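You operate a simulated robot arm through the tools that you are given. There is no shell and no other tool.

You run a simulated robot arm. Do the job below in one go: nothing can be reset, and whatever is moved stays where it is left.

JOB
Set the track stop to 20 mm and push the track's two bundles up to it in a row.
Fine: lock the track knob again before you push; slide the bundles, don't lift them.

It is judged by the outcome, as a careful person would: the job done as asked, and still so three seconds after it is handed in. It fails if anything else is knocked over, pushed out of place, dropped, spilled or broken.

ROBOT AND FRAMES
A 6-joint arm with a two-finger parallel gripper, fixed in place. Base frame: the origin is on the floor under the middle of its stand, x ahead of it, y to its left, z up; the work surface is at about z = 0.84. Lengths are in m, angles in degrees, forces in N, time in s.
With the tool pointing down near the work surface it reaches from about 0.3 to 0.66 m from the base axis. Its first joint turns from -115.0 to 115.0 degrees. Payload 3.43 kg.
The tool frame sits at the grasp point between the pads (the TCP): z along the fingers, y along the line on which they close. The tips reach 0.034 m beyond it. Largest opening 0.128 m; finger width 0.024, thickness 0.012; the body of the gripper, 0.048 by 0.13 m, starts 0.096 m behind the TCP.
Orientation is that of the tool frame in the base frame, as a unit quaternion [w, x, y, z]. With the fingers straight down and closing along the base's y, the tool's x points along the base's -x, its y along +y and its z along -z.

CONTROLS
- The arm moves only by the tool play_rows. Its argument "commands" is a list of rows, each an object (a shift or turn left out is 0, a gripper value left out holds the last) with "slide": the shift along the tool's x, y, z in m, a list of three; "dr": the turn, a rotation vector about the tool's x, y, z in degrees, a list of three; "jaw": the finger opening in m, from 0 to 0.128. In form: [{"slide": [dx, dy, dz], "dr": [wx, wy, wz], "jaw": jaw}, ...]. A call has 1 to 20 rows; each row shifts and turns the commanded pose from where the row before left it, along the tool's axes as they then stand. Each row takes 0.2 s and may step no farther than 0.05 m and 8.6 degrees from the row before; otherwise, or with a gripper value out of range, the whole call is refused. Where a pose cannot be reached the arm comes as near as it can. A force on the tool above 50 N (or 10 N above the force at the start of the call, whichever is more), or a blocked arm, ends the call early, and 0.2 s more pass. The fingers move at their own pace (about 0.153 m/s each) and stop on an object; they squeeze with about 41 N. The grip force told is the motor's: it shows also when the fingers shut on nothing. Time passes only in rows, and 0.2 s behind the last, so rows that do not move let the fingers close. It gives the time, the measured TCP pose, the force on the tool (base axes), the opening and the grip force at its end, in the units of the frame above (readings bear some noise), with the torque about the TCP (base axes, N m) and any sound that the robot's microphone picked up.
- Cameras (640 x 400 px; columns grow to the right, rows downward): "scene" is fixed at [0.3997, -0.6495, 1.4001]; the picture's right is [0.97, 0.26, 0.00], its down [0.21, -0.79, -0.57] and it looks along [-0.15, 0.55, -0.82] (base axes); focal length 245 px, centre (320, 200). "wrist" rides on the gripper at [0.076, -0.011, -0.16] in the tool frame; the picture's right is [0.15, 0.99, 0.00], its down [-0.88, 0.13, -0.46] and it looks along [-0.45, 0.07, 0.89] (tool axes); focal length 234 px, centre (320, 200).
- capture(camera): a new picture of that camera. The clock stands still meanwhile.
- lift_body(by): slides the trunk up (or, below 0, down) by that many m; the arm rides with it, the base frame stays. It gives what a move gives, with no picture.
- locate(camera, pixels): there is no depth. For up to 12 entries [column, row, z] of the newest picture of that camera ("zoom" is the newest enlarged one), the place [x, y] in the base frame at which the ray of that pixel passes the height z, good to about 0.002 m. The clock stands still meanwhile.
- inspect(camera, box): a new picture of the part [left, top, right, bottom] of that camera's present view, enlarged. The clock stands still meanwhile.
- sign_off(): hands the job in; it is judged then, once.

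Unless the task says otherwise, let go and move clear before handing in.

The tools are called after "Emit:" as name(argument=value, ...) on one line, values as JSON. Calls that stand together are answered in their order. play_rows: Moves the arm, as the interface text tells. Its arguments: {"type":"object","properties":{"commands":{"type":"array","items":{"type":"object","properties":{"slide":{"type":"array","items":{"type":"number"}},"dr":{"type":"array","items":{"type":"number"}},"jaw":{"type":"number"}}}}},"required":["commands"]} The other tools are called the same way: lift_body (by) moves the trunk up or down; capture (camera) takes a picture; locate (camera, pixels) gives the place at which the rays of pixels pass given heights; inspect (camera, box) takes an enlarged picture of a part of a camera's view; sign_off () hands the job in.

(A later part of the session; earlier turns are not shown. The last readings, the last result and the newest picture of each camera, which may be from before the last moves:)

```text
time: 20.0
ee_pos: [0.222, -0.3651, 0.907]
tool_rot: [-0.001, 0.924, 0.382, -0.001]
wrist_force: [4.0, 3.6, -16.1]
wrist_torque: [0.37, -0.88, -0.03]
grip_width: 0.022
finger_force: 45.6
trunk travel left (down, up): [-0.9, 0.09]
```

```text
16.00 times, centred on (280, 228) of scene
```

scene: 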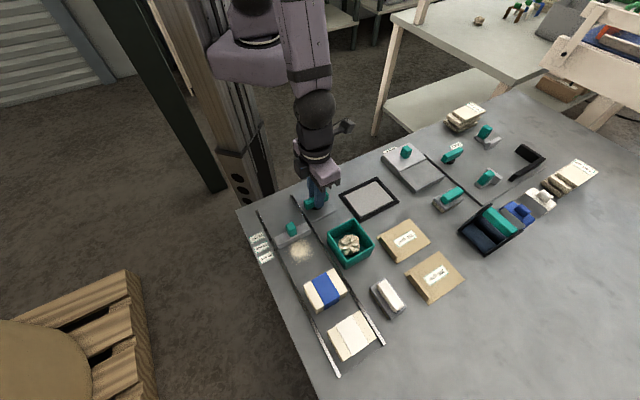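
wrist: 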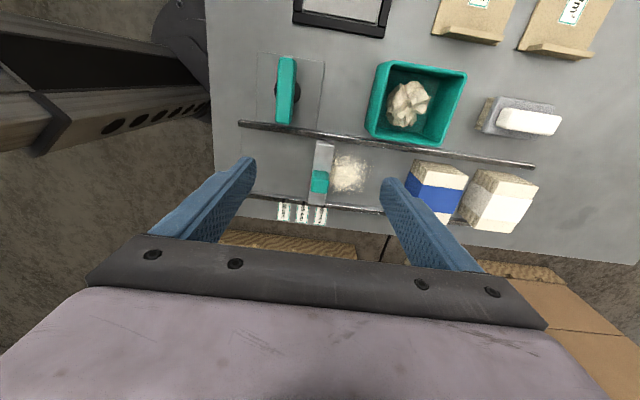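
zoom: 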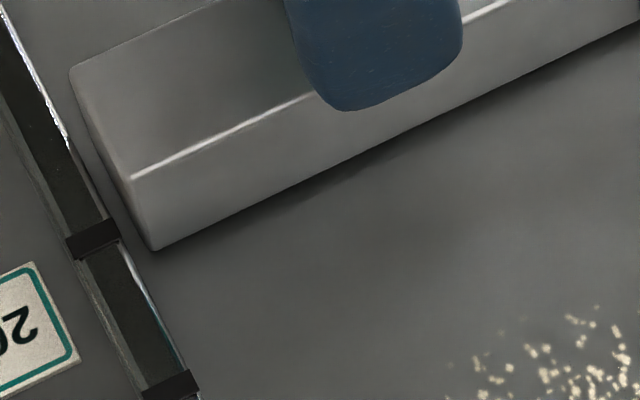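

Relative to the mark the stop moved by about 1 mm; about 0.8 mm remains (mark centre at 311, corrected front line at about 340 in the wrist zoom). I'll nudge 1 mm more and check again.

Emit:
play_rows(commands=[{"slide": [0, -0.001, 0.0007]}, {}, {}])

Emit:
inspect(camera="wrist", box=[304, 200, 344, 225])

Emit:
inspect(camera="scene", box=[260, 216, 300, 241])

```text
time: 20.8
ee_pos: [0.2217, -0.364, 0.9074]
tool_rot: [0.0, 0.924, 0.383, -0.001]
wrist_force: [5.6, 3.9, -0.9]
wrist_torque: [1.11, -0.79, -0.05]
grip_width: 0.0216
finger_force: 44.9
trunk travel left (down, up): [-0.9, 0.09]
```

```text
16.00 times, centred on (324, 212) of wrist
```

zoom: 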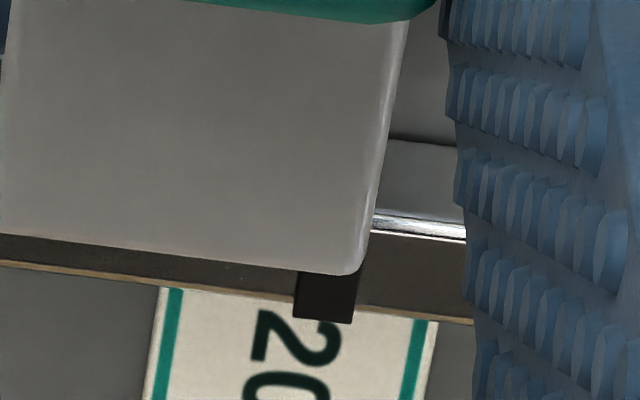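

```text
16.00 times, centred on (280, 228) of scene
```

zoom: 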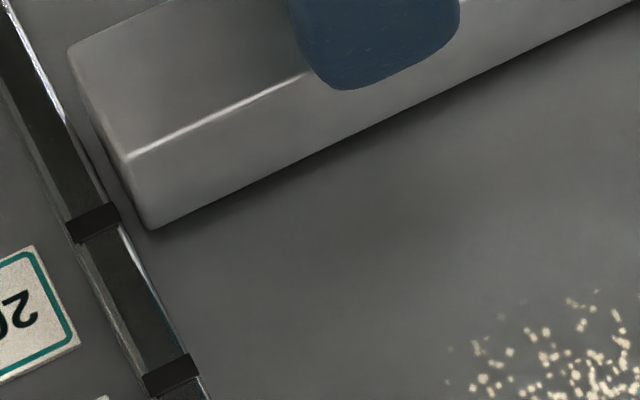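

The front face is now at the 20 mark within about half a millimetre by both views (wrist +0.5, scene −0.5). I'll let go, rise straight up, and check that it hasn't moved.

Emit:
play_rows(commands=[{"jaw": 0.03}, {"jaw": 0.055}, {}, {"slide": [0, 0, -0.03]}, {"slide": [0, 0, -0.03]}, {"slide": [0, 0, -0.03]}, {}])

Emit:
inspect(camera="scene", box=[260, 216, 300, 241])

Emit:
inspect(camera="wrist", box=[260, 120, 400, 240])

```text
time: 22.4
ee_pos: [0.2214, -0.3639, 0.9976]
tool_rot: [-0.001, 0.924, 0.383, -0.001]
wrist_force: [0.0, 0.4, 0.5]
wrist_torque: [0.03, -0.03, -0.03]
grip_width: 0.055
finger_force: 0.1
trunk travel left (down, up): [-0.9, 0.09]
```

```text
16.00 times, centred on (280, 228) of scene
```

zoom: 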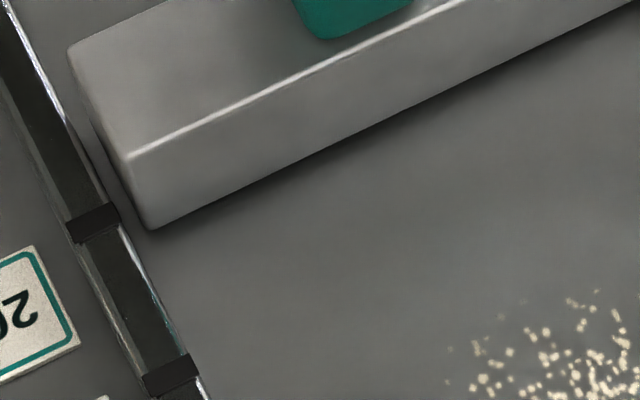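

```text
3.33 times, centred on (330, 180) of wrist
```

zoom: 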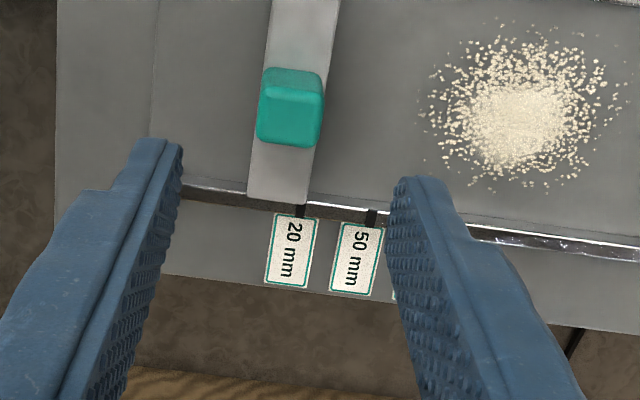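

Released with no change: the stop stays at 20 mm. Now I'll go back over the knob and grip the wing across to lock it.

Emit:
play_rows(commands=[{"slide": [0.045, 0.003, 0], "jaw": 0.045}, {"slide": [0.045, 0.0036, 0]}, {"slide": [0.0079, 0, 0]}, {}, {"slide": [0, 0, 0.035]}, {"slide": [0, 0, 0.035]}, {"slide": [0, 0, 0.0326]}, {}])

Emit:
inspect(camera="wrist", box=[240, 100, 420, 260])

Emit:
inspect(camera="scene", box=[235, 160, 365, 260])

```text
time: 24.2
ee_pos: [0.2967, -0.2993, 0.895]
tool_rot: [0.0, 0.924, 0.383, -0.002]
wrist_force: [0.3, -0.7, -0.9]
wrist_torque: [0.0, -0.04, 0.02]
grip_width: 0.045
finger_force: 0.1
trunk travel left (down, up): [-0.9, 0.09]
```

```text
2.50 times, centred on (330, 180) of wrist
```

zoom: 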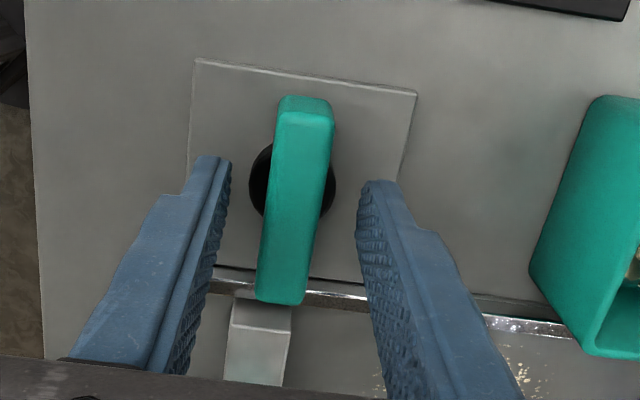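

```text
4.00 times, centred on (300, 210) of scene
```

zoom: 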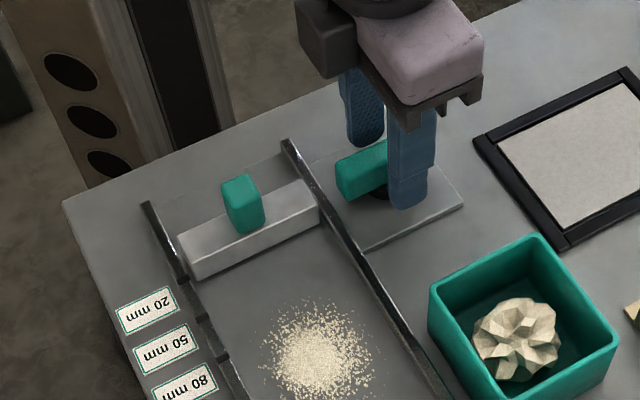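

The wing is centred between the fingers. I'll close on it and turn it back anticlockwise in steps to the locked position.

Emit:
play_rows(commands=[{"jaw": 0.0}, {}, {}, {"dr": [0, 0, -7.5]}, {"dr": [0, 0, -7.5]}, {"dr": [0, 0, -7.5]}, {"dr": [0, 0, -7.5]}, {}])

```text
time: 26.0
ee_pos: [0.2951, -0.2982, 0.8959]
tool_rot: [-0.001, 0.793, 0.609, 0.0]
wrist_force: [-4.1, 6.3, 4.3]
wrist_torque: [0.6, -0.15, 0.01]
grip_width: 0.0178
finger_force: 45.0
trunk travel left (down, up): [-0.9, 0.09]
```

The knob follows (opening 17.8 mm, no torque). I'll continue the remaining turn.

Emit:
play_rows(commands=[{"dr": [0, 0, -7.5]}, {"dr": [0, 0, -7.5]}, {"dr": [0, 0, -7.5]}, {"dr": [0, 0, -7.5]}, {"dr": [0, 0, -7.5]}, {"dr": [0, 0, -7.5]}, {"dr": [0, 0, -7.5]}, {}])

```text
time: 27.8
ee_pos: [0.2938, -0.2989, 0.8954]
tool_rot: [0.0, 0.441, 0.898, -0.001]
wrist_force: [-1.4, 10.7, 2.9]
wrist_torque: [-0.12, -0.69, 0.01]
grip_width: 0.0176
finger_force: 44.9
trunk travel left (down, up): [-0.9, 0.09]
```

82.5° turned back; 7.5° remains to its starting position. I'll finish it with a little extra to seat it against its end.

Emit:
play_rows(commands=[{"dr": [0, 0, -4]}, {"dr": [0, 0, -3.5]}, {"dr": [0, 0, -2]}, {}, {}])

```text
time: 29.0
ee_pos: [0.2952, -0.2991, 0.8952]
tool_rot: [0.0, 0.366, 0.93, 0.0]
wrist_force: [3.8, 9.9, 6.0]
wrist_torque: [0.73, -0.46, -1.33]
grip_width: 0.0186
finger_force: 44.7
trunk travel left (down, up): [-0.9, 0.09]
```

The torque rose to −1.3 N·m and the opening to 18.6 mm: the knob is against its locked end. I'll relax 2°, open, rise and look.

Emit:
play_rows(commands=[{"dr": [0, 0, 2]}, {"jaw": 0.045}, {}, {"slide": [0, 0, -0.035]}, {"slide": [0, 0, -0.035]}, {"slide": [0, 0, -0.035]}, {}])

Emit:
inspect(camera="scene", box=[235, 160, 365, 260])

Emit:
inspect(camera="scene", box=[260, 216, 300, 241])

Emit:
capture(camera="wrist")

```text
time: 30.6
ee_pos: [0.2953, -0.3012, 0.9983]
tool_rot: [-0.001, 0.382, 0.924, -0.001]
wrist_force: [0.4, 0.2, -1.2]
wrist_torque: [-0.05, 0.02, 0.0]
grip_width: 0.0451
finger_force: 0.1
trunk travel left (down, up): [-0.9, 0.09]
```

```text
4.00 times, centred on (300, 210) of scene
```

zoom: 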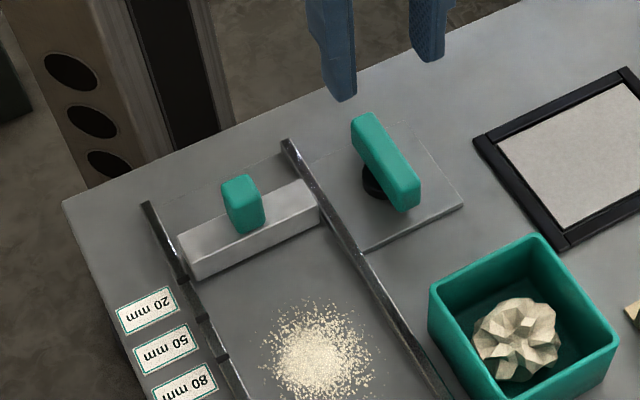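

```text
16.00 times, centred on (280, 228) of scene
```

zoom: 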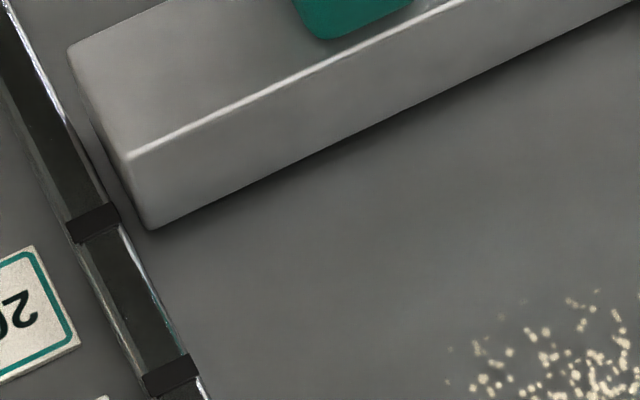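

```text
taken
```

wrist: 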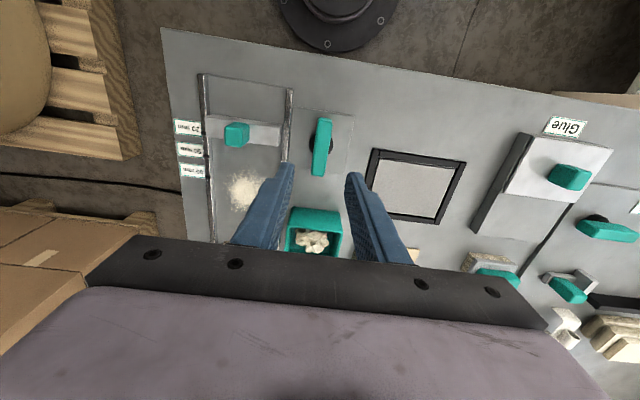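

The knob wing lies along the track again (locked) and the stop is unchanged at the 20 mark. Now I'll go over the track at height with a downward tool, and see how far out toward the bundles the arm reaches.

Emit:
play_rows(commands=[{"slide": [0, -0.048, 0]}, {"slide": [0, -0.048, 0]}, {"slide": [-0.05, 0, 0]}, {"slide": [-0.05, 0, 0]}, {"slide": [-0.05, 0, 0]}, {"slide": [-0.05, 0, 0]}, {"slide": [-0.04, 0, 0]}, {}])

Emit:
capture(camera="scene")

Emit:
capture(camera="wrist")

```text
time: 32.4
ee_pos: [0.3796, -0.5128, 0.9969]
tool_rot: [-0.001, 0.382, 0.924, 0.0]
wrist_force: [0.3, -0.6, -0.3]
wrist_torque: [0.03, 0.03, 0.02]
grip_width: 0.045
finger_force: 0.1
out of reach, approached as far as the arm can: row 7
trunk travel left (down, up): [-0.9, 0.09]
```

```text
taken
```

scene: 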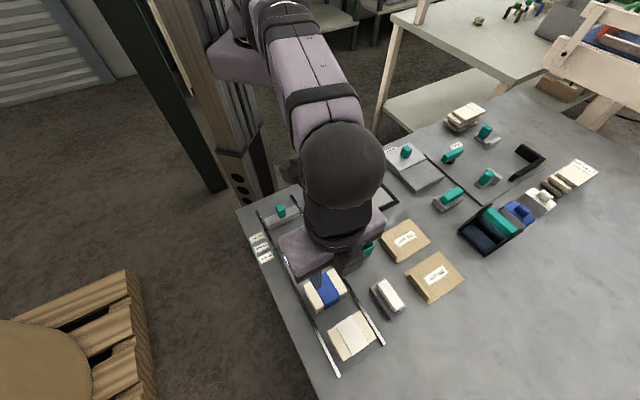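

```text
taken
```

wrist: 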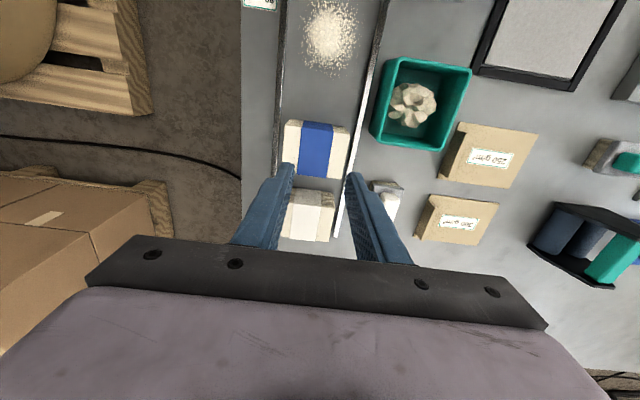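

The downward tool reached only s=0.631 (r≈0.64), too short for the white bundle's far side (s≈0.75), so I'll tilt the fingers outward. I'll back up a bit, raise slightly and tilt about the tool's y by 35°, then look.

Emit:
play_rows(commands=[{"slide": [0.03, 0, -0.02]}, {"dr": [0, -7, 0]}, {"dr": [0, -7, 0]}, {"dr": [0, -7, 0]}, {"dr": [0, -7, 0]}, {"dr": [0, -7, 0]}, {}])

Emit:
capture(camera="scene")

Emit:
capture(camera="wrist")

```text
time: 34.0
ee_pos: [0.3602, -0.4898, 1.0186]
tool_rot: [0.278, 0.365, 0.881, -0.117]
wrist_force: [0.5, -0.6, 0.7]
wrist_torque: [-0.01, -0.01, -0.03]
grip_width: 0.0449
finger_force: 0.1
trunk travel left (down, up): [-0.9, 0.09]
```

```text
taken
```

scene: 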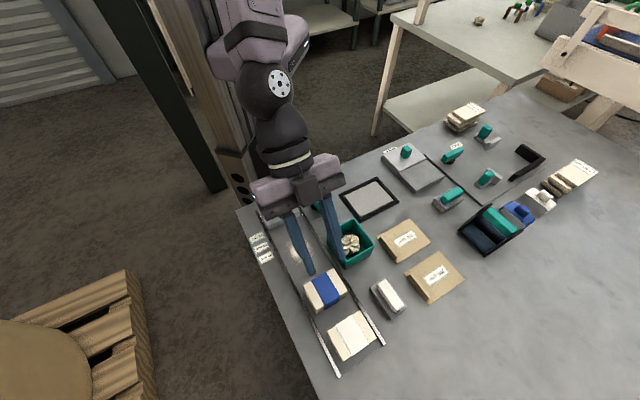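

```text
taken
```

wrist: 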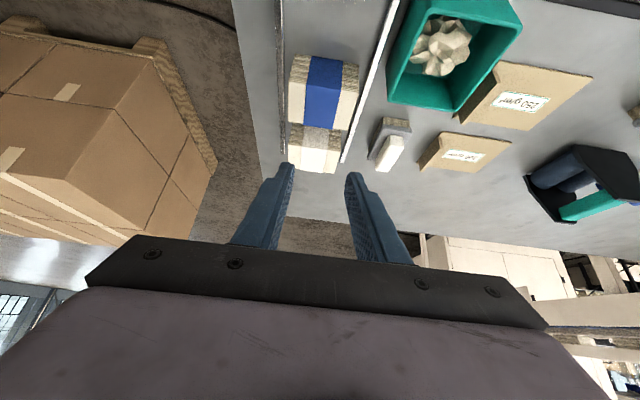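

The fingers now point outward at 35° (TCP at s=0.601). I'll move out level by 0.17 m to test whether that reach is feasible, well above the bundles.

Emit:
play_rows(commands=[{"slide": [-0.0328, -0.0015, 0.0229]}, {"slide": [-0.0328, -0.0015, 0.0229]}, {"slide": [-0.0328, -0.0015, 0.0229]}, {"slide": [-0.0328, -0.0015, 0.0229]}, {"slide": [-0.0123, 0, 0.0086]}, {}])

Emit:
capture(camera="scene")

Emit:
capture(camera="wrist")

```text
time: 35.4
ee_pos: [0.4785, -0.6134, 1.0169]
tool_rot: [0.277, 0.366, 0.881, -0.116]
wrist_force: [0.0, -0.8, -0.3]
wrist_torque: [-0.01, 0.0, 0.0]
grip_width: 0.0454
finger_force: 0.0
trunk travel left (down, up): [-0.9, 0.09]
```

```text
taken
```

scene: 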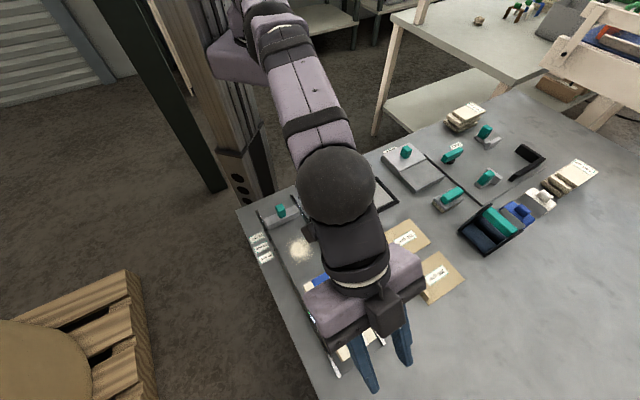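

```text
taken
```

wrist: 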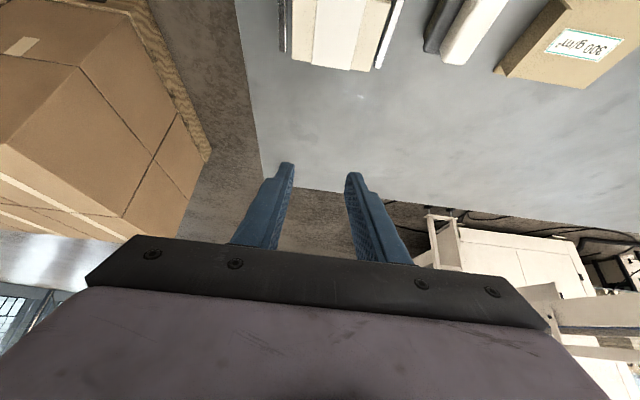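

Reach is fine: TCP at s=0.772 with the 35° tilt. The wrist view shows the white bundle's far side at about (335,70) above the fingertips, with clear table beyond. I'll go out 10 mm more and descend to about z=0.92.

Emit:
play_rows(commands=[{"slide": [-0.0082, -0.0026, 0.0057]}, {"slide": [0.0172, 0, 0.0246]}, {"slide": [0.0172, 0, 0.0246]}, {"slide": [0.0172, 0, 0.0246]}, {}])

Emit:
capture(camera="scene")

Emit:
capture(camera="wrist")

```text
time: 36.6
ee_pos: [0.4744, -0.6109, 0.9297]
tool_rot: [0.277, 0.364, 0.882, -0.115]
wrist_force: [-0.3, 0.4, -0.5]
wrist_torque: [0.01, -0.02, -0.01]
grip_width: 0.0451
finger_force: 0.1
out of reach, approached as far as the arm can: row 1, 4
trunk travel left (down, up): [-0.9, 0.09]
```

```text
taken
```

scene: 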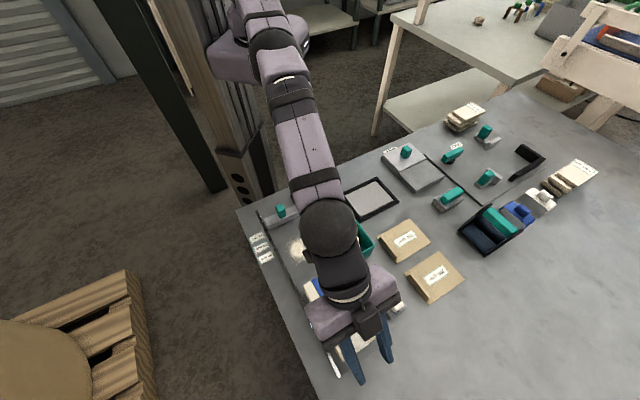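

```text
taken
```

wrist: 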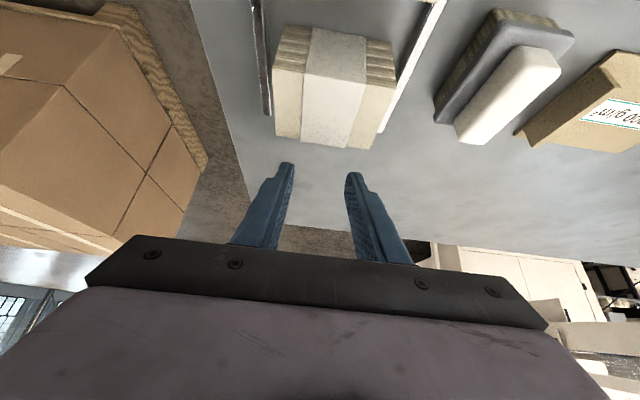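

Rows 1 and 4 fell just short: TCP at s=0.767, z=0.93. The wrist view shows the white bundle's far top edge at about (277,136)–(376,148). I'll locate that edge to see what clearance the fingers have.

Emit:
locate(camera="wrist", pixels=[[276, 136, 0.877], [376, 149, 0.877], [328, 147, 0.877], [272, 70, 0.877], [393, 80, 0.877], [285, 165, 0.895], [352, 177, 0.895]])

Emit:
inspect(camera="wrist", box=[240, 10, 440, 200])

Emit:
inspect(camera="scene", box=[300, 290, 420, 390])

```text
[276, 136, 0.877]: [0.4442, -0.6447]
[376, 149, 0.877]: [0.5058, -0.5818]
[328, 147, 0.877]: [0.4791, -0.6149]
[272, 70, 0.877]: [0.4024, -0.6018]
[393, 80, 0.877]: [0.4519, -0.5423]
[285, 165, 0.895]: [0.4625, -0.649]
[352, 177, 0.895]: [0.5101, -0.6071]
```

```text
2.11 times, centred on (340, 105) of wrist
```

zoom: 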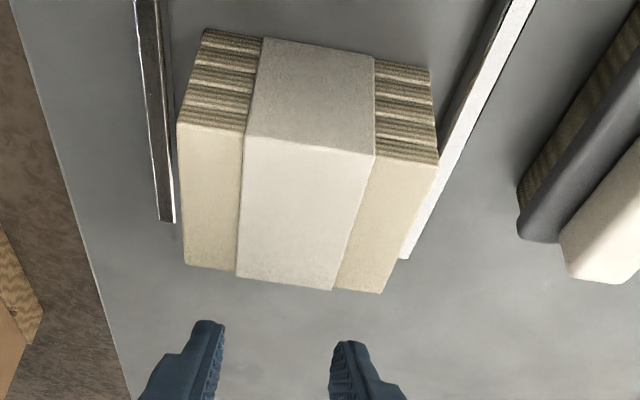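

```text
4.00 times, centred on (360, 340) of scene
```

zoom: 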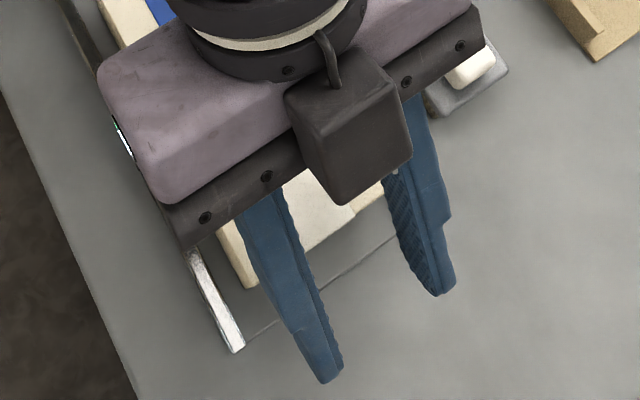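

Comparing the scene and wrist fixes, the bundles stand about 50 mm high (top z≈0.892) and the white's far edge is at s≈0.748, so at this reach the fingers clear it by about 11 mm. I'll lower the trunk 25 mm to bring the tips down behind the bundle.

Emit:
lift_body(by=-0.025)

Emit:
inspect(camera="wrist", box=[240, 10, 440, 200])

Emit:
inspect(camera="scene", box=[300, 290, 420, 390])

```text
time: 37.3
ee_pos: [0.4736, -0.6114, 0.9042]
tool_rot: [0.278, 0.364, 0.882, -0.115]
wrist_force: [-0.4, 0.7, 0.8]
wrist_torque: [0.01, -0.03, 0.07]
grip_width: 0.0454
finger_force: 0.1
trunk travel left (down, up): [-0.875, 0.115]
```

```text
2.11 times, centred on (340, 105) of wrist
```

zoom: 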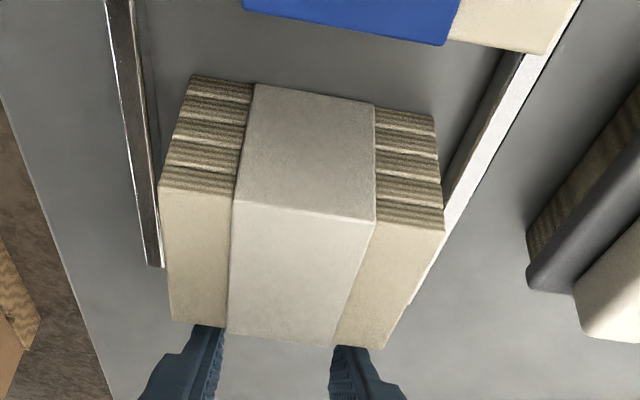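

```text
4.00 times, centred on (360, 340) of scene
```

zoom: 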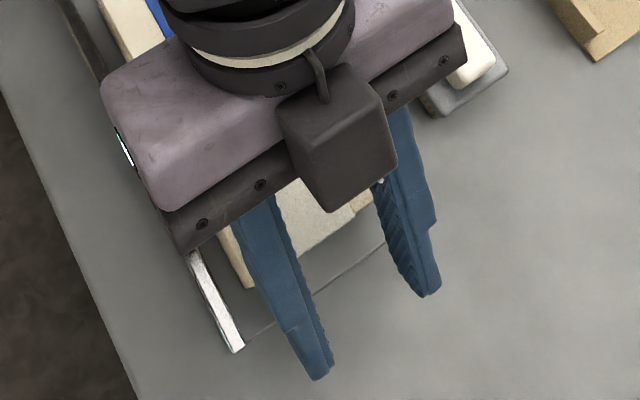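

The tips are now below the far top edge with no contact force, and fingers are centred on the white bundle. I'll pull level toward the stop in small steps and watch the force.

Emit:
play_rows(commands=[{"slide": [0.0041, 0, -0.0029]}, {"slide": [0.0041, 0, -0.0029]}, {"slide": [0.0041, 0, -0.0029]}, {"slide": [0.0041, 0, -0.0029]}, {"slide": [0.0041, 0, -0.0029]}, {}])

Emit:
inspect(camera="wrist", box=[240, 10, 440, 200])

Emit:
inspect(camera="scene", box=[280, 250, 430, 390])

```text
time: 38.7
ee_pos: [0.4558, -0.5935, 0.9048]
tool_rot: [0.277, 0.364, 0.882, -0.115]
wrist_force: [0.1, -0.1, -0.3]
wrist_torque: [0.01, 0.0, 0.01]
grip_width: 0.0449
finger_force: 0.1
trunk travel left (down, up): [-0.875, 0.115]
```

```text
2.11 times, centred on (340, 105) of wrist
```

zoom: 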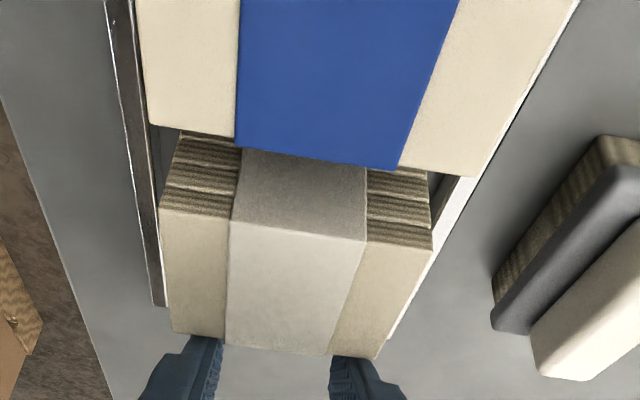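

```text
2.86 times, centred on (355, 320) of scene
```

zoom: 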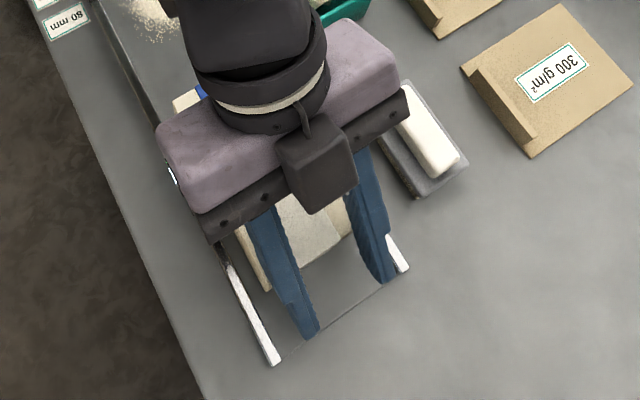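

The white bundle follows and has squared up against both fingers, with negligible force. I'll keep pulling another 60 mm so that it meets the blue one.

Emit:
play_rows(commands=[{"slide": [0.0049, 0, -0.00344]}, {"slide": [0.0049, 0, -0.00344]}, {"slide": [0.0049, 0, -0.00344]}, {"slide": [0.0049, 0, -0.00344]}, {"slide": [0.0049, 0, -0.00344]}, {"slide": [0.0049, 0, -0.00344]}, {"slide": [0.0049, 0, -0.00344]}, {"slide": [0.0049, 0, -0.00344]}, {"slide": [0.0049, 0, -0.00344]}, {"slide": [0.0049, 0, -0.00344]}, {}])

Emit:
inspect(camera="wrist", box=[240, 0, 440, 200])

Emit:
inspect(camera="scene", box=[240, 200, 430, 390])

```text
time: 41.1
ee_pos: [0.4132, -0.5529, 0.9031]
tool_rot: [0.278, 0.364, 0.882, -0.115]
wrist_force: [0.6, -0.5, -0.1]
wrist_torque: [-0.02, -0.03, -0.02]
grip_width: 0.045
finger_force: 0.1
trunk travel left (down, up): [-0.875, 0.115]
```

```text
2.00 times, centred on (340, 100) of wrist
```

zoom: 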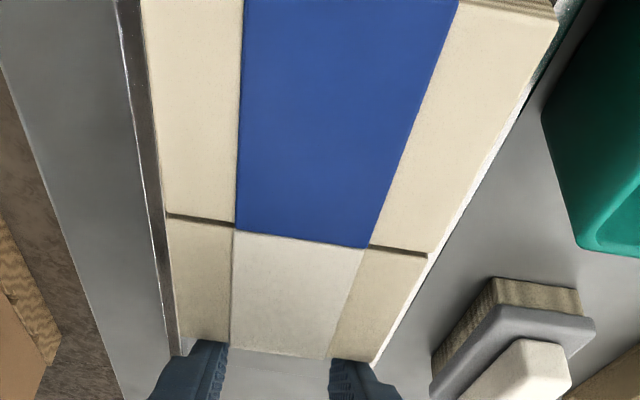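

```text
2.11 times, centred on (335, 295) of scene
```

zoom: 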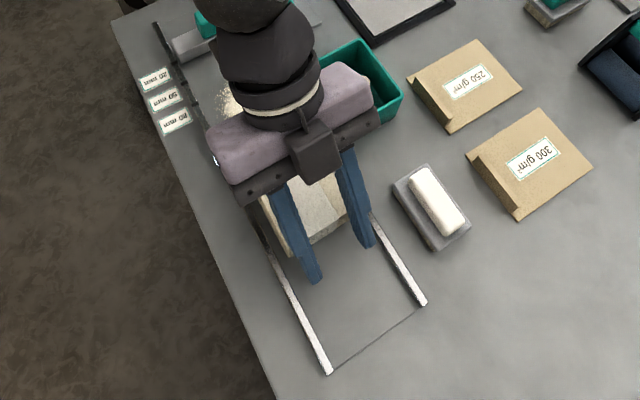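

The two bundles are now face to face and moving together (white far side s≈0.677, blue near side s≈0.575), with no notable force. Before they reach the crumbs (s≈0.48–0.54) I'll look closely at those.

Emit:
inspect(camera="scene", box=[282, 225, 322, 265])

Emit:
inspect(camera="scene", box=[255, 215, 355, 315])

```text
10.00 times, centred on (302, 245) of scene
```

zoom: 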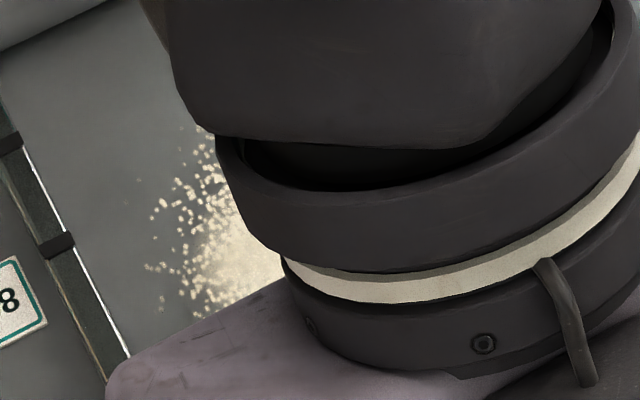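

```text
4.00 times, centred on (305, 265) of scene
```

zoom: 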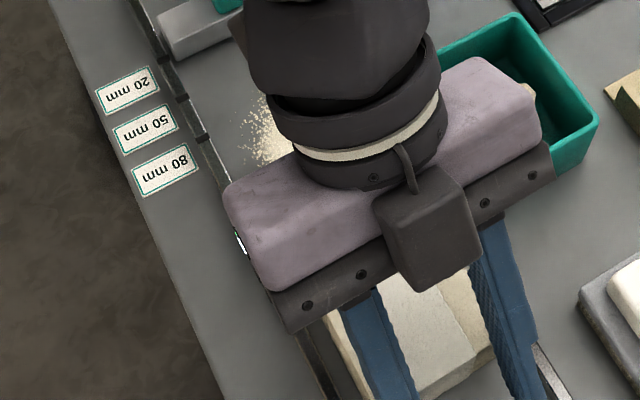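

The crumbs look like a flat dusting without height, and the job doesn't ask for them to be touched. I'll go on pulling 70 mm with the tilted tool, then switch to an upright tool for the last push.

Emit:
play_rows(commands=[{"slide": [0.00573, 0, -0.00402]}, {"slide": [0.00573, 0, -0.00402]}, {"slide": [0.00573, 0, -0.00402]}, {"slide": [0.00573, 0, -0.00402]}, {"slide": [0.00573, 0, -0.00402]}, {"slide": [0.00573, 0, -0.00402]}, {"slide": [0.00573, 0, -0.00402]}, {"slide": [0.00573, 0, -0.00402]}, {"slide": [0.00573, 0, -0.00402]}, {"slide": [0.00573, 0, -0.00402]}, {}])

Emit:
inspect(camera="wrist", box=[220, 0, 440, 200])

Emit:
inspect(camera="scene", box=[240, 190, 400, 340])

```text
time: 43.5
ee_pos: [0.3636, -0.5019, 0.9051]
tool_rot: [0.278, 0.365, 0.881, -0.115]
wrist_force: [0.8, -0.7, 0.6]
wrist_torque: [0.0, 0.04, 0.01]
grip_width: 0.0453
finger_force: 0.0
trunk travel left (down, up): [-0.875, 0.115]
```

```text
2.00 times, centred on (330, 100) of wrist
```

zoom: 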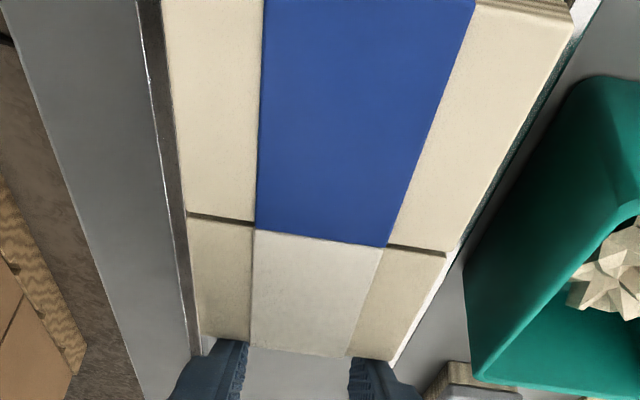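

```text
2.67 times, centred on (320, 265) of scene
```

zoom: 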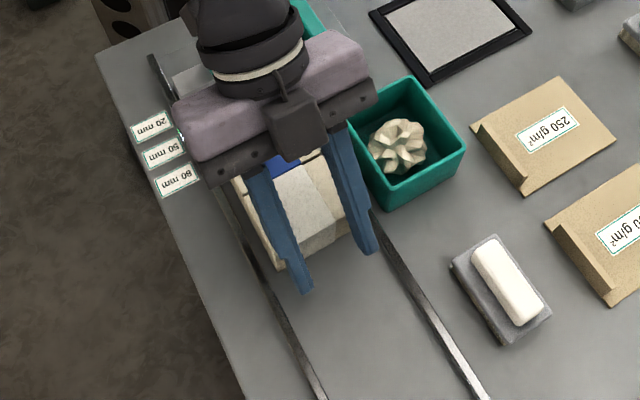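

All is well: white far side at s≈0.606, forces under 1 N. I'll pull 30 mm more, then back off outward, rise, and set the tool upright.

Emit:
play_rows(commands=[{"slide": [0.00573, 0, -0.00402]}, {"slide": [0.00573, 0, -0.00402]}, {"slide": [0.00573, 0, -0.00402]}, {"slide": [0.00573, 0, -0.00402]}, {}, {"slide": [-0.0082, 0, 0.0057]}, {"slide": [-0.0082, 0, 0.0057]}, {"slide": [-0.0172, 0, -0.0246]}, {"slide": [-0.0172, 0, -0.0246]}, {"slide": [-0.0172, 0, -0.0246]}, {"dr": [0, 7, 0]}, {"dr": [0, 7, 0]}, {"dr": [0, 7, 0]}, {"dr": [0, 7, 0]}, {"dr": [0, 7, 0]}, {}])

Emit:
inspect(camera="scene", box=[240, 190, 400, 340])

Emit:
capture(camera="wrist")

```text
time: 46.9
ee_pos: [0.3574, -0.4958, 0.9955]
tool_rot: [-0.001, 0.383, 0.924, -0.001]
wrist_force: [-0.6, -0.4, 1.0]
wrist_torque: [-0.01, -0.05, -0.01]
grip_width: 0.045
finger_force: 0.0
trunk travel left (down, up): [-0.875, 0.115]
```

```text
2.67 times, centred on (320, 265) of scene
```

zoom: 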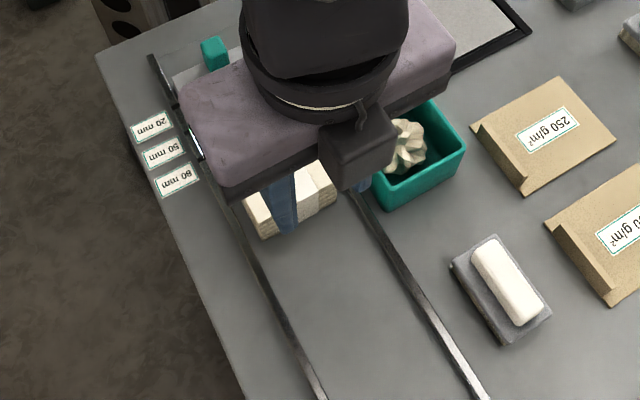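

```text
taken
```

wrist: 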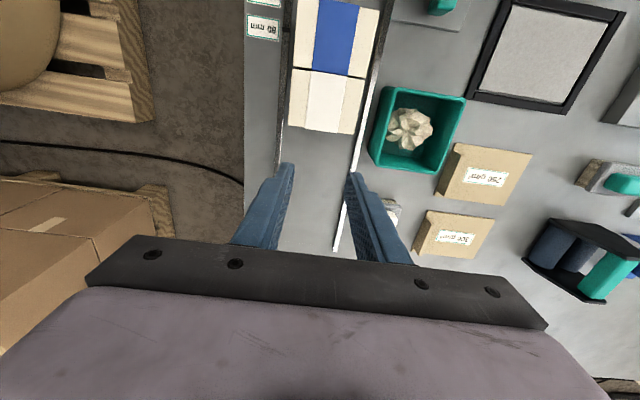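

The tool is upright at s=0.603 above; the bundles lie together with the white's far edge at (288,125)–(355,135) in the wrist view. I'll locate that edge.

Emit:
locate(camera="wrist", pixels=[[290, 126, 0.892], [354, 134, 0.892], [320, 130, 0.892], [295, 67, 0.892], [365, 77, 0.892]])

Emit:
inspect(camera="scene", box=[285, 230, 345, 290])

Emit:
locate(camera="zoom", pixels=[[320, 200, 0.842]])

```text
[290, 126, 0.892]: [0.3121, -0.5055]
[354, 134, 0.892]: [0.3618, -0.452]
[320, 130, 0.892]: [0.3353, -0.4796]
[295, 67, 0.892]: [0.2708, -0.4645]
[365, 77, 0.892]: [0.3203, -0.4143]
```

```text
6.67 times, centred on (315, 260) of scene
```

zoom: 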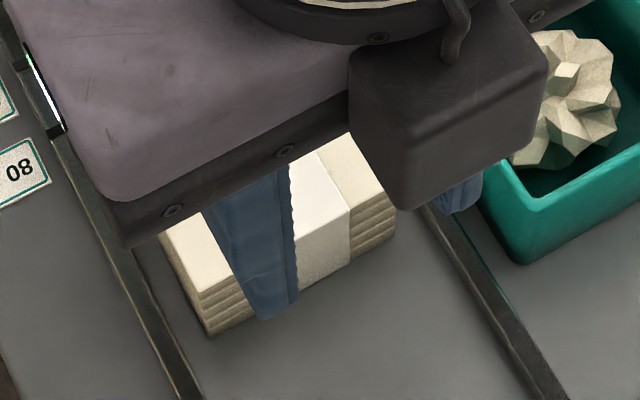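

```text
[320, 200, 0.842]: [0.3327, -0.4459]
```

The white's far edge is at s≈0.576, centred at w≈−0.10. I'll go straight down behind it (fingers 15 mm clear) to tip height about 0.853.

Emit:
play_rows(commands=[{"slide": [0, -0.001, 0.035]}, {"slide": [0, 0, 0.035]}, {"slide": [0, 0, 0.025]}, {"slide": [0, 0, 0.0135]}, {}])

Emit:
inspect(camera="wrist", box=[220, 0, 440, 200])

Emit:
inspect(camera="scene", box=[240, 190, 400, 340])

```text
time: 48.1
ee_pos: [0.3584, -0.4979, 0.8858]
tool_rot: [0.0, 0.383, 0.924, -0.001]
wrist_force: [0.0, 1.1, 0.9]
wrist_torque: [-0.01, 0.0, 0.01]
grip_width: 0.045
finger_force: 0.0
trunk travel left (down, up): [-0.875, 0.115]
```

```text
2.00 times, centred on (330, 100) of wrist
```

zoom: 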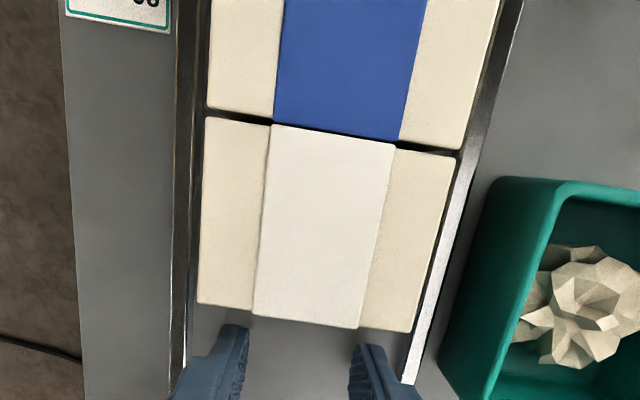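

```text
2.67 times, centred on (320, 265) of scene
```

zoom: 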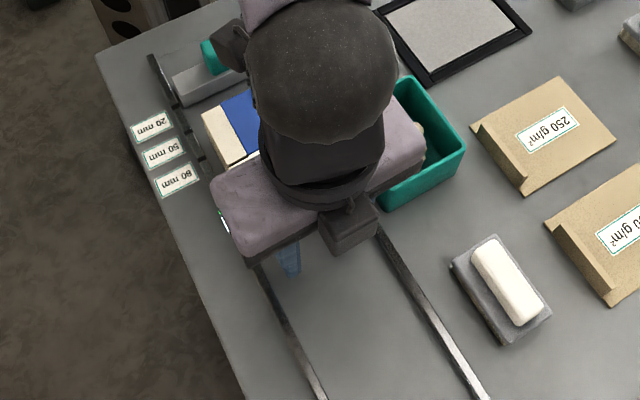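

The fingers stand behind the white bundle with the bands of both bundles touching. I'll push toward the stop 50 mm in small steps.

Emit:
play_rows(commands=[{"slide": [0.006, 0, 0]}, {"slide": [0.006, 0, 0]}, {"slide": [0.006, 0, 0]}, {"slide": [0.006, 0, 0]}, {"slide": [0.006, 0, 0]}, {"slide": [0.006, 0, 0]}, {"slide": [0.006, 0, 0]}, {"slide": [0.006, 0, 0]}, {}])

Emit:
inspect(camera="wrist", box=[220, 0, 440, 200])

Emit:
inspect(camera="scene", box=[250, 195, 330, 265])

```text
time: 50.1
ee_pos: [0.3227, -0.4627, 0.8863]
tool_rot: [0.0, 0.383, 0.924, -0.001]
wrist_force: [-0.4, -0.3, 0.2]
wrist_torque: [-0.01, -0.01, 0.01]
grip_width: 0.0448
finger_force: 0.2
trunk travel left (down, up): [-0.875, 0.115]
```

```text
2.00 times, centred on (330, 100) of wrist
```

zoom: 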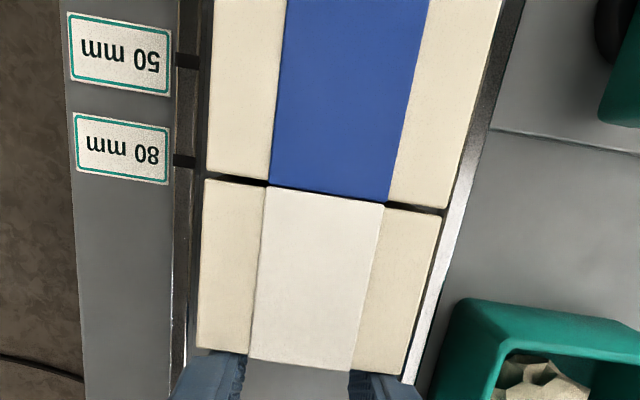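

```text
5.71 times, centred on (290, 230) of scene
```

zoom: 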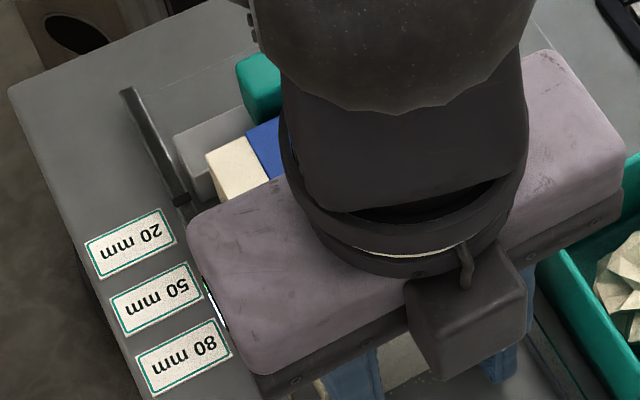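

About 16 mm remain before the blue bundle meets the stop. I'll go on in 2 mm steps for 12 mm.

Emit:
play_rows(commands=[{"slide": [0.002, 0, 0]}, {"slide": [0.002, 0, 0]}, {"slide": [0.002, 0, 0]}, {"slide": [0.002, 0, 0]}, {"slide": [0.002, 0, 0]}, {"slide": [0.002, 0, 0]}, {}])

Emit:
inspect(camera="scene", box=[260, 205, 300, 240])

```text
time: 51.7
ee_pos: [0.3195, -0.4579, 0.8855]
tool_rot: [0.003, 0.382, 0.924, -0.003]
wrist_force: [16.1, -14.4, 6.1]
wrist_torque: [0.16, -0.02, -0.1]
grip_width: 0.0451
finger_force: 0.4
trunk travel left (down, up): [-0.875, 0.115]
```

```text
11.43 times, centred on (280, 222) of scene
```

zoom: 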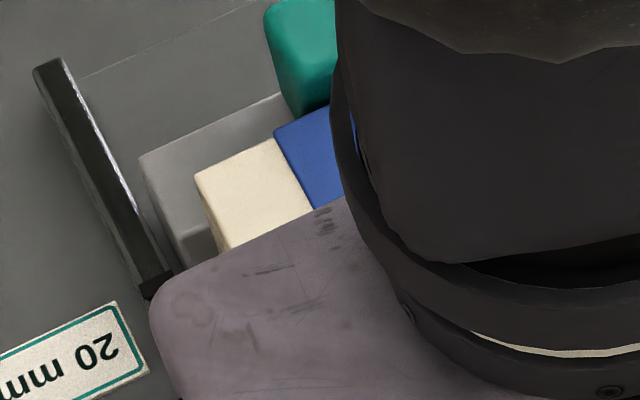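

The push met resistance at TCP s=0.550 with about 22 N, so the row is against the stop. I'll back off, rise and look at the gaps and the stop's position.

Emit:
play_rows(commands=[{"slide": [-0.004, 0, 0]}, {"slide": [-0.006, 0, 0]}, {"slide": [-0.012, 0, 0]}, {"slide": [0, 0, -0.04]}, {"slide": [0, 0, -0.04]}, {"slide": [0, 0, -0.04]}, {"slide": [0, 0.05, -0.03]}, {"slide": [0, 0.05, 0]}, {"slide": [0, 0.05, 0]}, {}])

Emit:
capture(camera="scene")

Emit:
inspect(camera="scene", box=[250, 195, 350, 285])

Emit:
inspect(camera="scene", box=[262, 212, 302, 237])

```text
refused: row 7 steps farther than a row can; nothing moved
```

```text
taken
```

scene: 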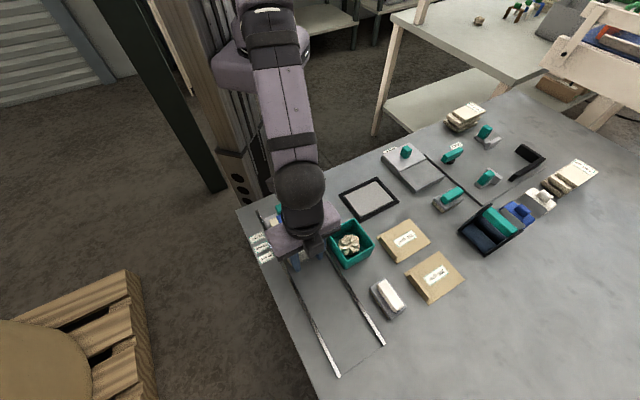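

```text
4.44 times, centred on (300, 240) of scene
```

zoom: 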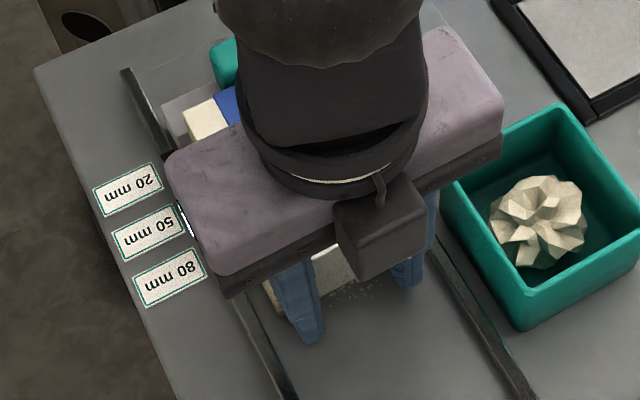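

```text
16.00 times, centred on (282, 224) of scene
```

zoom: 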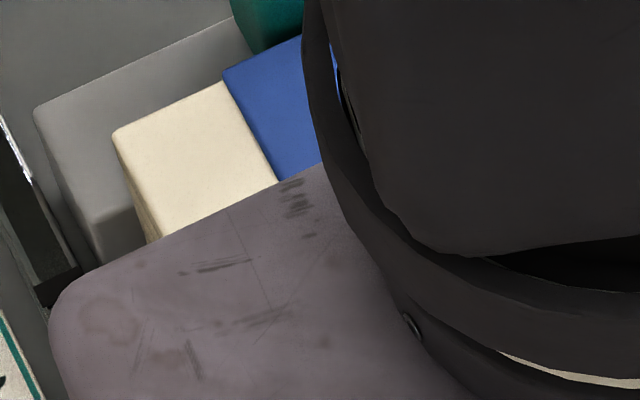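

That call was refused for too long a step (nothing moved). I'll repeat the retreat with shorter steps.

Emit:
play_rows(commands=[{"slide": [-0.004, 0, 0]}, {"slide": [-0.006, 0, 0]}, {"slide": [-0.012, 0, 0]}, {"slide": [0, 0, -0.04]}, {"slide": [0, 0, -0.04]}, {"slide": [0, 0, -0.04]}, {"slide": [0, 0.045, 0]}, {"slide": [0, 0.045, 0]}, {"slide": [0, 0.045, 0]}, {"slide": [0, 0.045, 0]}, {}])

Emit:
capture(camera="scene")

Emit:
inspect(camera="scene", box=[250, 195, 350, 285])

Emit:
inspect(camera="scene", box=[262, 212, 302, 237])

```text
time: 54.1
ee_pos: [0.4575, -0.3459, 1.0036]
tool_rot: [-0.001, 0.383, 0.924, -0.001]
wrist_force: [-0.5, -0.1, -0.6]
wrist_torque: [0.01, -0.01, 0.0]
grip_width: 0.045
finger_force: 0.1
trunk travel left (down, up): [-0.875, 0.115]
```

```text
taken
```

scene: 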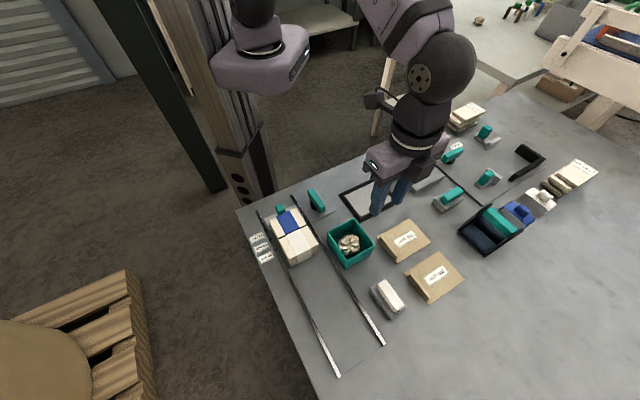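

```text
4.44 times, centred on (300, 240) of scene
```

zoom: 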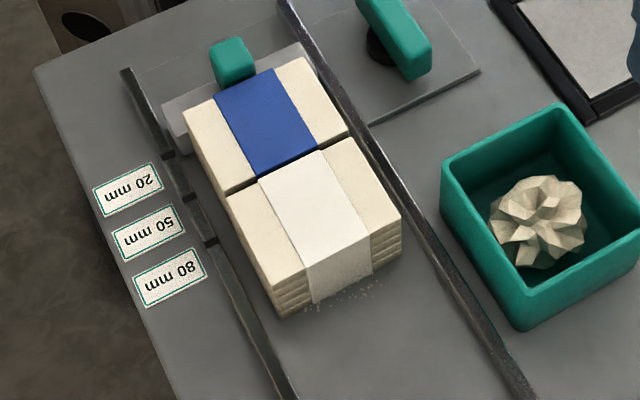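

```text
16.00 times, centred on (282, 224) of scene
```

zoom: 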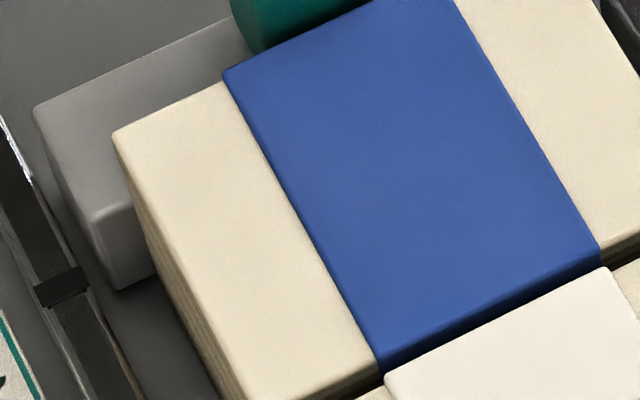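

Both bundles are in a row at the stop, with the bands touching. I'll compare the stop against the mark in the same zoom as before.

Emit:
inspect(camera="scene", box=[260, 216, 300, 241])

Emit:
inspect(camera="scene", box=[255, 195, 305, 245])

Emit:
inspect(camera="scene", box=[290, 185, 340, 215])

```text
16.00 times, centred on (280, 228) of scene
```

zoom: 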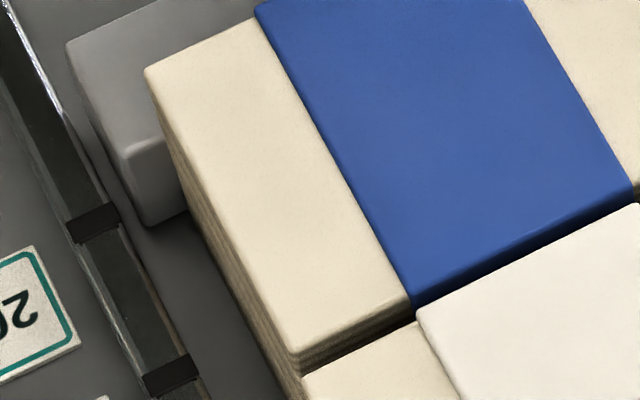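

```text
8.00 times, centred on (280, 220) of scene
```

zoom: 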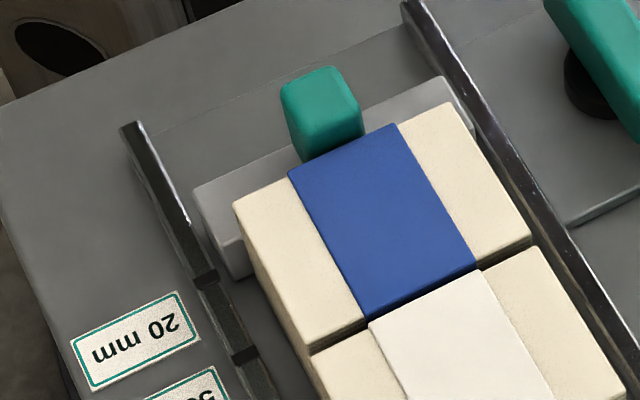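

```text
12.80 times, centred on (315, 200) of scene
```

zoom: 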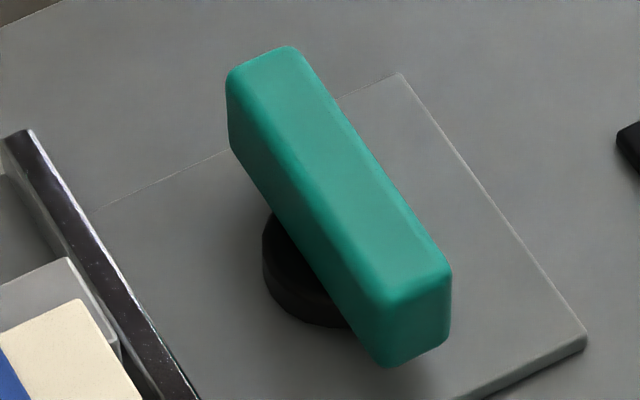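

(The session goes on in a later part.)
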